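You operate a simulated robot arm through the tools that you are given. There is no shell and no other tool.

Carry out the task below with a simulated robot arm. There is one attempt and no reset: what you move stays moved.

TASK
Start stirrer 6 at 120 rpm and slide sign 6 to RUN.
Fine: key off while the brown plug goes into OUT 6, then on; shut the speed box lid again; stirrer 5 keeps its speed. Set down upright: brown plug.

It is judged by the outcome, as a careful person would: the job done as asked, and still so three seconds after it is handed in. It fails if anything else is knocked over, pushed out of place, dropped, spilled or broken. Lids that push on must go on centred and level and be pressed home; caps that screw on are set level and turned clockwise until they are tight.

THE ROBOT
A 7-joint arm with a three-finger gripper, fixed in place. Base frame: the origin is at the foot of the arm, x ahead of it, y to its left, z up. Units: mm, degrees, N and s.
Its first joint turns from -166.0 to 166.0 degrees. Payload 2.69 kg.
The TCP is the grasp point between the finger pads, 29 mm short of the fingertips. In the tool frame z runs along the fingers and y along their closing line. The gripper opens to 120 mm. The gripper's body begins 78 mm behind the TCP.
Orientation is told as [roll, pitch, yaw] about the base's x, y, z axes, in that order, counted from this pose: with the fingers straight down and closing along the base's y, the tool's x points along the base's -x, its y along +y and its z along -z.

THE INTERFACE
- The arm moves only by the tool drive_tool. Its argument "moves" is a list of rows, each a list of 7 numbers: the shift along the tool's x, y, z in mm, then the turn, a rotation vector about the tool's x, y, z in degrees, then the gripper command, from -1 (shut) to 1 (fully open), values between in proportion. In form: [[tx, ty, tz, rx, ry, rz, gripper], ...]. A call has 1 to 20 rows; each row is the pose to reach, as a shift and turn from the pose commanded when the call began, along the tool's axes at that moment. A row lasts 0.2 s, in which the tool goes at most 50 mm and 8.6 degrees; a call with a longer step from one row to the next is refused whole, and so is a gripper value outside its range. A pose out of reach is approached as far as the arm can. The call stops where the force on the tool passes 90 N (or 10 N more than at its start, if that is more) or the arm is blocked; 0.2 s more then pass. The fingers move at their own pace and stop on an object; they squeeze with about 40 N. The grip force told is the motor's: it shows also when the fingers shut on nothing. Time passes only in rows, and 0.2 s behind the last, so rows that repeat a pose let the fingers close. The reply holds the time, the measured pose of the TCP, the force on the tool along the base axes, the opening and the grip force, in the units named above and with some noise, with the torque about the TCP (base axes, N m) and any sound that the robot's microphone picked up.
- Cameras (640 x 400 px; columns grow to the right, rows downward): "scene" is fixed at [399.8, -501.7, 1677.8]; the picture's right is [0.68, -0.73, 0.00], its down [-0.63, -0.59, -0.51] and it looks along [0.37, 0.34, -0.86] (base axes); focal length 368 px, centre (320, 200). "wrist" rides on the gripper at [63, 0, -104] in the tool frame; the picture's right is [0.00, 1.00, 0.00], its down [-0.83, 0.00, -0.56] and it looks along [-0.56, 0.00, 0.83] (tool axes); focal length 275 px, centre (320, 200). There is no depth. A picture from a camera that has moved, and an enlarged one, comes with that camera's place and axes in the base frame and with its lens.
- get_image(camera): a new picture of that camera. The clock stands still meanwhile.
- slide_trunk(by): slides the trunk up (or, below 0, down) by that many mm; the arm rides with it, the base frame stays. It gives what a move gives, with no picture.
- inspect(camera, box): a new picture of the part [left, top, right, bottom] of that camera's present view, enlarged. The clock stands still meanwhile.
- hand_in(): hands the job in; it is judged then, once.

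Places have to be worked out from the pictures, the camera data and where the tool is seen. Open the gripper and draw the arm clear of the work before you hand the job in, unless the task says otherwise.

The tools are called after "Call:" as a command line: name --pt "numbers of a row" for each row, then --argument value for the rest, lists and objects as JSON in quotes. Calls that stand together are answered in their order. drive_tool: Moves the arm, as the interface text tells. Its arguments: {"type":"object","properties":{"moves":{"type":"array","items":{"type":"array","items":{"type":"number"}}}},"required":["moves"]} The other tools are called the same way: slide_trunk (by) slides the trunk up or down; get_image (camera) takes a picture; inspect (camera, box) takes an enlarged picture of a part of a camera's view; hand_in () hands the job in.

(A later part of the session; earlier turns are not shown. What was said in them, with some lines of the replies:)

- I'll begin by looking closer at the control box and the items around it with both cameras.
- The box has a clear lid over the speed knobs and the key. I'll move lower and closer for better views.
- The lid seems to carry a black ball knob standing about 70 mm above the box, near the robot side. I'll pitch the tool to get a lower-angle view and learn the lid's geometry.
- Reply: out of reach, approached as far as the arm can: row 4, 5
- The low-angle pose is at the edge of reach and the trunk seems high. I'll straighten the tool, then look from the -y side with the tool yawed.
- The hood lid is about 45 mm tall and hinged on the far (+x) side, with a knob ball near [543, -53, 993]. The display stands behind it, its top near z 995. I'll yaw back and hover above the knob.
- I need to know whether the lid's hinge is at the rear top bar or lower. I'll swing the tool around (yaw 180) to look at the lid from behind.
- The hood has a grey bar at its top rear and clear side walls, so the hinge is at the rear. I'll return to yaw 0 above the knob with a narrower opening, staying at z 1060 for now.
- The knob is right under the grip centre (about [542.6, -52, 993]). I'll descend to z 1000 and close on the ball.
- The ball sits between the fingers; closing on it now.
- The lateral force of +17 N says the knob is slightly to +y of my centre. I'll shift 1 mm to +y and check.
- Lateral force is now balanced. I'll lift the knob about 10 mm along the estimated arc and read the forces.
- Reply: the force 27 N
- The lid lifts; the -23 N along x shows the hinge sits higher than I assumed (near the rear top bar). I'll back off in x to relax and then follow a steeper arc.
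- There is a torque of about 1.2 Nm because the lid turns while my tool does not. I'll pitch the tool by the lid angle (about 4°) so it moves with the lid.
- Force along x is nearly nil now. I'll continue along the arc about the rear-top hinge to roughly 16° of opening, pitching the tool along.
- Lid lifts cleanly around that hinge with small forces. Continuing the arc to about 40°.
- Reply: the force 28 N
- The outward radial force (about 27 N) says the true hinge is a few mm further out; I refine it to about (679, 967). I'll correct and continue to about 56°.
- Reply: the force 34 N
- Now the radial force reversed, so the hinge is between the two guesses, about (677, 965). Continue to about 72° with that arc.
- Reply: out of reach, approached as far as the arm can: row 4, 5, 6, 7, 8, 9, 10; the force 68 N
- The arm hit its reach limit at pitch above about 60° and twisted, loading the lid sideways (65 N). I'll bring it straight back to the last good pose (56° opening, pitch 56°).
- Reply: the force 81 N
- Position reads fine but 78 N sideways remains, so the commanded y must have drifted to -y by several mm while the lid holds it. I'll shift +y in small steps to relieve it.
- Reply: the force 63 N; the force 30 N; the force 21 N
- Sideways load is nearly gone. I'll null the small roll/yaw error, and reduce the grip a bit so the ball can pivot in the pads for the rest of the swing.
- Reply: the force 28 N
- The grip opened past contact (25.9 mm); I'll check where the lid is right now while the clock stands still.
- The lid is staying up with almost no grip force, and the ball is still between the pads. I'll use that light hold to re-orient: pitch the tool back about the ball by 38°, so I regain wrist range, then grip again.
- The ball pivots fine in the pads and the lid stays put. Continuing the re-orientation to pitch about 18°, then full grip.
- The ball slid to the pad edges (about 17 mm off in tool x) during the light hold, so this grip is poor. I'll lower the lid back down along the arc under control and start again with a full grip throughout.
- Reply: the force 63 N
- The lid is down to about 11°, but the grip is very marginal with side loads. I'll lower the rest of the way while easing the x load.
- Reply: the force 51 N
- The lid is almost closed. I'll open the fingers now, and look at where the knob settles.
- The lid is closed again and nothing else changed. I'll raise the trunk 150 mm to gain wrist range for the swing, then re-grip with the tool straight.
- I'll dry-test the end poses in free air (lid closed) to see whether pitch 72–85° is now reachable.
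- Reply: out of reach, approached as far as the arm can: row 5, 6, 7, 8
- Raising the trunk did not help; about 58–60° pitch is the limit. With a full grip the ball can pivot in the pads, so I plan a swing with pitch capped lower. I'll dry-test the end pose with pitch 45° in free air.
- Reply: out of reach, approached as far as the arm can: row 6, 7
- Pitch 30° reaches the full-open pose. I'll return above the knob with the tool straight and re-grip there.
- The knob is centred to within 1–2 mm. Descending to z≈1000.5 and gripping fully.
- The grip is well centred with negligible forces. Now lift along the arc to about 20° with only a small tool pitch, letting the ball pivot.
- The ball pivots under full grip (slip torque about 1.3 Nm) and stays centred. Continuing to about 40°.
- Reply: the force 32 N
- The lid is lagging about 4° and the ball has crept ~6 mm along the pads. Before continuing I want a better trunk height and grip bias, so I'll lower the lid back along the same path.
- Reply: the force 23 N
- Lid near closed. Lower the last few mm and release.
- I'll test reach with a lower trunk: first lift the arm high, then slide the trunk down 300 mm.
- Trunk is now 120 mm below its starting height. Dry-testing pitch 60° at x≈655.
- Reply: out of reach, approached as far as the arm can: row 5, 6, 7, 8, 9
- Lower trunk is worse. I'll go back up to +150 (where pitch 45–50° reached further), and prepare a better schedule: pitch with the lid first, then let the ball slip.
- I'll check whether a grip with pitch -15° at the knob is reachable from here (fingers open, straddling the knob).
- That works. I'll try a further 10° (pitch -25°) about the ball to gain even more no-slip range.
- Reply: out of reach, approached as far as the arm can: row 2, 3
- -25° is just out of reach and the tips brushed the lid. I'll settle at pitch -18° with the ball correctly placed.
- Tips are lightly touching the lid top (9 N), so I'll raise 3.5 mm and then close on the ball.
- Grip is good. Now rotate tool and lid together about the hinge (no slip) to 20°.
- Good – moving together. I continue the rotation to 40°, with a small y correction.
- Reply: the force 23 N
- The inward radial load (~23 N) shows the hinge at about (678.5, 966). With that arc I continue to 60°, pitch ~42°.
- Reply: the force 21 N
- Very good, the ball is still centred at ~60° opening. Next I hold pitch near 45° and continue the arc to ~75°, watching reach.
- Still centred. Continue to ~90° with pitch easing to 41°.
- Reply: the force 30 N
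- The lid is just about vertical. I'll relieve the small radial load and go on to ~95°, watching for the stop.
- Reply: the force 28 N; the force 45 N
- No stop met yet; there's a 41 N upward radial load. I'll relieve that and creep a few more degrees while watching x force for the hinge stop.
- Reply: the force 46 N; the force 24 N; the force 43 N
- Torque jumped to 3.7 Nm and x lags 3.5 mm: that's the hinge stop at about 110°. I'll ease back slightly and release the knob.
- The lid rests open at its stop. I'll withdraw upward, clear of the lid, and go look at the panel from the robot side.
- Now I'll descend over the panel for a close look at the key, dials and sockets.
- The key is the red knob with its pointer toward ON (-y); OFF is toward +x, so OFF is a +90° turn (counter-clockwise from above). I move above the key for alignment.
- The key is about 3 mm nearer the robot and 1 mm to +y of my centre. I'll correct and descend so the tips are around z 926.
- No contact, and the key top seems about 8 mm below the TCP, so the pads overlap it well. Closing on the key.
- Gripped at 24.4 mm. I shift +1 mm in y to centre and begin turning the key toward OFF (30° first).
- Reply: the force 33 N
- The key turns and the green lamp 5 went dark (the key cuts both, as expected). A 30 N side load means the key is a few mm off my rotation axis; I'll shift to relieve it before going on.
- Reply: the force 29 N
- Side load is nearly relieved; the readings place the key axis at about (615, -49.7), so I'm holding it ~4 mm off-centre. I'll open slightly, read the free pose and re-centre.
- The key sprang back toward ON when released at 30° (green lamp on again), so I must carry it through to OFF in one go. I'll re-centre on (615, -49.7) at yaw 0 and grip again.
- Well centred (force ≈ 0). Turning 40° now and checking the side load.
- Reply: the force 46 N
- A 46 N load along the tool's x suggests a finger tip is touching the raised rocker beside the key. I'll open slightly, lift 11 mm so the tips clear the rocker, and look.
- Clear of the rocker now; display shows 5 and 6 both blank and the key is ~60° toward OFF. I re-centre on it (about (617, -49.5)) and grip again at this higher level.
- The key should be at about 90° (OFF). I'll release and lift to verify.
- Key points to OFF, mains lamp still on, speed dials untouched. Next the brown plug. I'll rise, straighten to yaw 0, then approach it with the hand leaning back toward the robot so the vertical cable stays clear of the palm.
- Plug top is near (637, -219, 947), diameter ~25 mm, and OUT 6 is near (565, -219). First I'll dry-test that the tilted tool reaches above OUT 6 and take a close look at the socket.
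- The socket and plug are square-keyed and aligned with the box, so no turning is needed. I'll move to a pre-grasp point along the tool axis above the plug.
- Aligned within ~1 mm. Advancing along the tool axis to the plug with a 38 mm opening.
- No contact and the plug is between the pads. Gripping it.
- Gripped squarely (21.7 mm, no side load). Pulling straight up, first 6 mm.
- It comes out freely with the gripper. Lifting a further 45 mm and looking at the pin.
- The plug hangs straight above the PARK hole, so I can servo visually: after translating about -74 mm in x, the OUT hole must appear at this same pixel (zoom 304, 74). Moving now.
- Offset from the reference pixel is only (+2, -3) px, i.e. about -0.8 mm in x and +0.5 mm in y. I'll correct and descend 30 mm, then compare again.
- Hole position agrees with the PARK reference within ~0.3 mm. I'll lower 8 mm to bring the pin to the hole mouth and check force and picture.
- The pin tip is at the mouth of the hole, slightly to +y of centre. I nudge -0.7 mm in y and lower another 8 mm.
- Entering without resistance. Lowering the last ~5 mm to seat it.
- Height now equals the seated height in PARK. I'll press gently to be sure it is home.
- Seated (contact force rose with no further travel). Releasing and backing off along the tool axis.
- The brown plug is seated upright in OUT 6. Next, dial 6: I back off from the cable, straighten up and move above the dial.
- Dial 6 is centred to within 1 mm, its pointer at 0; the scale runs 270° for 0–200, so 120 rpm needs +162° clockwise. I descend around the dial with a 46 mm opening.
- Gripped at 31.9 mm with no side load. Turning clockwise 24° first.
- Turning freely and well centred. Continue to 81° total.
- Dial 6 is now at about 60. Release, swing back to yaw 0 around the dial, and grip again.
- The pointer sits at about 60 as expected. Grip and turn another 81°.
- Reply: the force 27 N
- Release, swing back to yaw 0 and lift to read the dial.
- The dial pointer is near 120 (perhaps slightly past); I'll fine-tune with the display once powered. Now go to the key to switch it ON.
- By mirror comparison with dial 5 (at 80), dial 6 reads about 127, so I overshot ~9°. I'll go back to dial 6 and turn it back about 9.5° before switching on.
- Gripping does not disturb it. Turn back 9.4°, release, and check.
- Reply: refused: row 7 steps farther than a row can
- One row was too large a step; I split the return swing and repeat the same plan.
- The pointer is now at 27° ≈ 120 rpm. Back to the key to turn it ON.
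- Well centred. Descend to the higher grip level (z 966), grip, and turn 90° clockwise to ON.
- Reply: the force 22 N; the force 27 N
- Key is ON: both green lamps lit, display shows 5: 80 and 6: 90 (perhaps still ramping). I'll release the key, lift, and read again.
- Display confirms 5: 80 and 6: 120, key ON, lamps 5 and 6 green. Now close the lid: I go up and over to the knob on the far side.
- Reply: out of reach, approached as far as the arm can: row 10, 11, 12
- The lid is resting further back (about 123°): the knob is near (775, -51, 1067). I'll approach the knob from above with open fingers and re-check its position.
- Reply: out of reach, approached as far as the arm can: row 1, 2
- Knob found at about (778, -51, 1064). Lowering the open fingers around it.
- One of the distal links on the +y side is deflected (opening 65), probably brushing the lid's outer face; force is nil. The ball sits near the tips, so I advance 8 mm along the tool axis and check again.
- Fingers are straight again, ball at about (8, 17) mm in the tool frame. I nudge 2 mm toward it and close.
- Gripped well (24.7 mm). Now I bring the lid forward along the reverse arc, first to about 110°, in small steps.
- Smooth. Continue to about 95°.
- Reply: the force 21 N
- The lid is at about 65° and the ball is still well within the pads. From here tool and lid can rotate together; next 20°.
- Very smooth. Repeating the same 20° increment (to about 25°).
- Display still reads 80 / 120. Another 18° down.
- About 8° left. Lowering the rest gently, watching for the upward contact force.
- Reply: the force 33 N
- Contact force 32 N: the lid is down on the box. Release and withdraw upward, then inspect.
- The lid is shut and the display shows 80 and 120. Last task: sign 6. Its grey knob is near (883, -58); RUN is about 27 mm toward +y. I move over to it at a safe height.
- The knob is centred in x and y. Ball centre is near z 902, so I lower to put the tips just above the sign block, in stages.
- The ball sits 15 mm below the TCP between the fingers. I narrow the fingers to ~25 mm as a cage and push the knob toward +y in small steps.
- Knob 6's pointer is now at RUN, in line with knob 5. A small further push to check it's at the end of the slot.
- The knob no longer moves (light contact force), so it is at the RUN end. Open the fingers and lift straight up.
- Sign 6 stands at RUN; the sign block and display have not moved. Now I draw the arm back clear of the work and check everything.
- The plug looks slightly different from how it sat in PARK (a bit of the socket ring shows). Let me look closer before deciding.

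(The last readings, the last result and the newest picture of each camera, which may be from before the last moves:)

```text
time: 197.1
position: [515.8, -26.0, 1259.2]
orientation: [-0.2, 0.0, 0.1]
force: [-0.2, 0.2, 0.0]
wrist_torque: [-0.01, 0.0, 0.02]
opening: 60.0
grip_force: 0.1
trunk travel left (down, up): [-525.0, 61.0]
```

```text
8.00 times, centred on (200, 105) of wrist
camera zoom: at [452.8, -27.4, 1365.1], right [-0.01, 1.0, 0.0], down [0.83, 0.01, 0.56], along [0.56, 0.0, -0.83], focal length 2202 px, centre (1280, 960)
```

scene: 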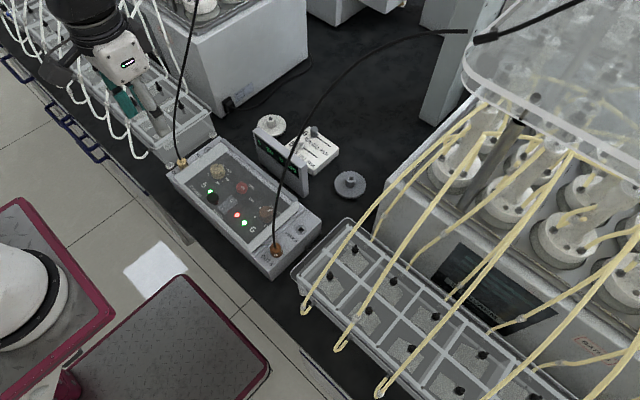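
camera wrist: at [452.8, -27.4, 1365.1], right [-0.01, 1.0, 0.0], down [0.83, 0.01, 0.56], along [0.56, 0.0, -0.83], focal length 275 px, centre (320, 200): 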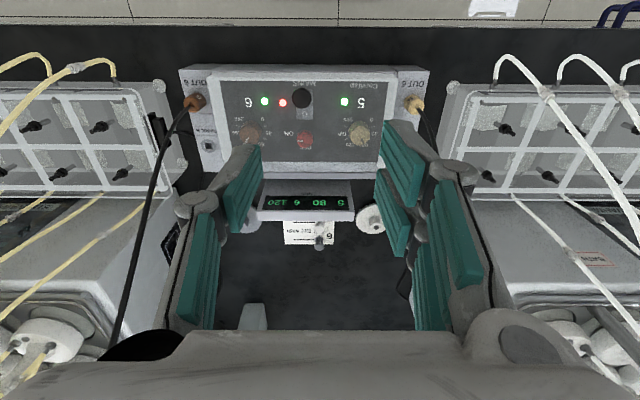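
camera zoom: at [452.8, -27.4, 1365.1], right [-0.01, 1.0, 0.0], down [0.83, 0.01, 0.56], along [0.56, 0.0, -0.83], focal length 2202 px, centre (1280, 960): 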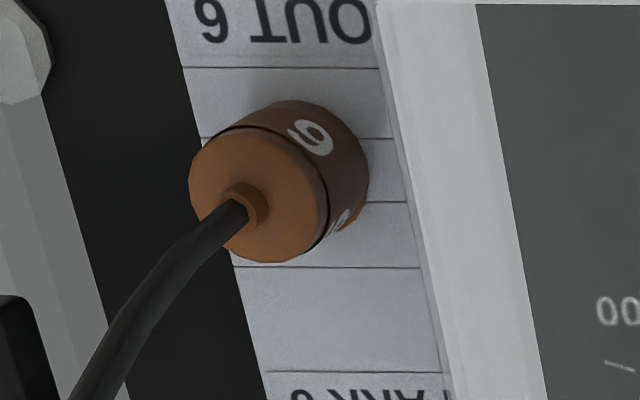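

Call:
inspect --camera "scene" --box '[165, 145, 195, 175]'

Call:
inspect --camera "wrist" --box '[380, 80, 440, 130]'

```text
13.33 times, centred on (180, 160) of scene
camera zoom: at [399.8, -501.7, 1677.8], right [0.68, -0.73, 0.0], down [-0.63, -0.59, -0.51], along [0.37, 0.34, -0.86], focal length 4908 px, centre (2187, 733)
```

zoom: 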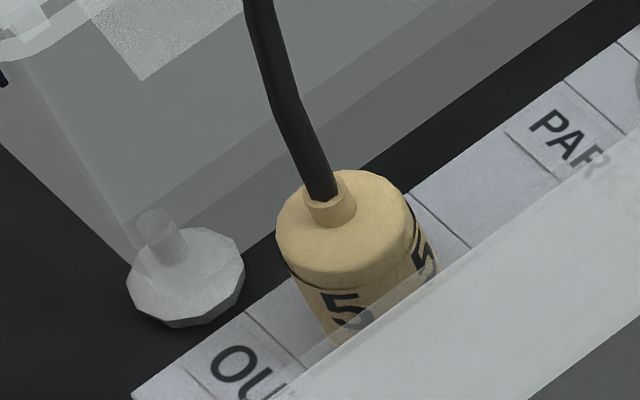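

```text
8.00 times, centred on (410, 105) of wrist
camera zoom: at [452.8, -27.4, 1365.1], right [-0.01, 1.0, 0.0], down [0.83, 0.01, 0.56], along [0.56, 0.0, -0.83], focal length 2202 px, centre (-400, 960)
```

zoom: 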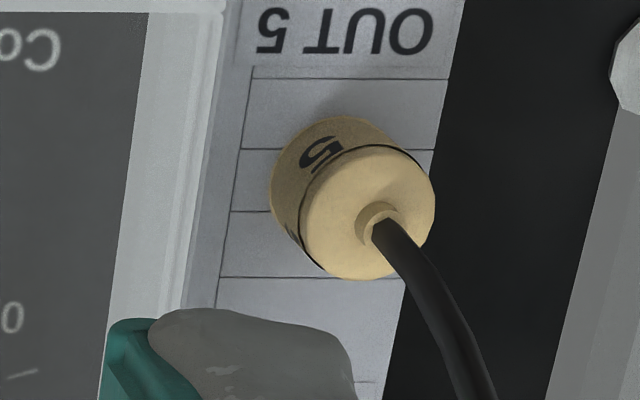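

Measured against the socket, the plug is upright and fully down (only ~2 mm of sideways play in its square hole), and the box recognises it: lamp 6 is green and the display reads 120. The lid knob is back at its original place, dial 5 reads 80. I'll open the gripper fully and draw further clear.

Call:
drive_tool --pt "0 0 -30 0 0 0 0.5" --pt "0 0 -70 0 0 0 1" --pt "10 0 -100 0 0 0 1" --pt "10 0 -100 0 0 0 1" --pt "10 0 -100 0 0 0 1"

Call:
get_image --camera "scene"

Call:
inspect --camera "scene" --box '[160, 110, 350, 285]'

```text
time: 198.2
position: [506.3, -24.9, 1359.2]
orientation: [-0.1, 0.0, 0.0]
force: [0.0, 0.4, -0.7]
wrist_torque: [0.03, 0.0, -0.01]
opening: 120.1
grip_force: 0.1
trunk travel left (down, up): [-525.0, 61.0]
```

```text
taken
```

scene: 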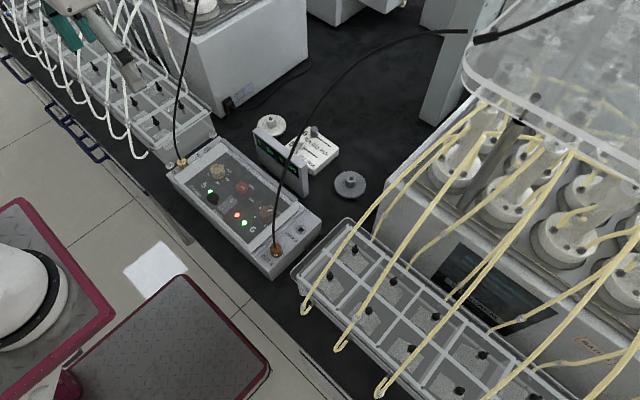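

```text
2.29 times, centred on (255, 198) of scene
camera zoom: at [399.8, -501.7, 1677.8], right [0.68, -0.73, 0.0], down [-0.63, -0.59, -0.51], along [0.37, 0.34, -0.86], focal length 841 px, centre (469, 206)
```

zoom: 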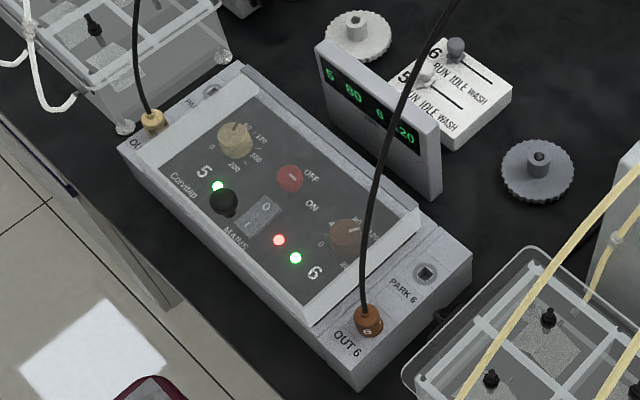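

The final view shows the lid shut, key ON, lamps 5 and 6 green, display 5: 80 and 6: 120, brown plug upright in OUT 6, sign 6 at RUN, and the arm clear with the gripper open. Handing in.

Call:
hand_in

```text
The job is handed in.
```

Stirrer 6 is running at 120 rpm and sign 6 is at RUN. I've handed the job in; no verdict has come back.

- **Plug:** With the key off, I moved the brown plug from PARK 6 to OUT 6. It is upright and pressed home, about 2 mm off-centre in its square socket. The box accepts it: lamp 6 is green.
- **Key and stirrer 5:** The key is back ON. Stirrer 5 stopped while the key was off and came back at 80 rpm; its dial was not touched. The display read 5: 80 and 6: 120 in the last pictures.
- **Dial 6:** I overshot to about 127 while the key was still off and turned it back before switching on.
- **Lid:** The speed box lid is shut again. It took three tries to open because the arm's reach ran short. On the first two I lowered it back to nearly closed before letting go, and on the first the arm briefly pushed the lid sideways with up to about 78 N. I saw no damage.
- **Everything else:** On my first try at the key, a fingertip seemed to press against the MAINS rocker. It did not switch, and the mains lamp stayed on. Nothing was knocked over or pushed out of place that I could see. The arm is clear with the gripper open.
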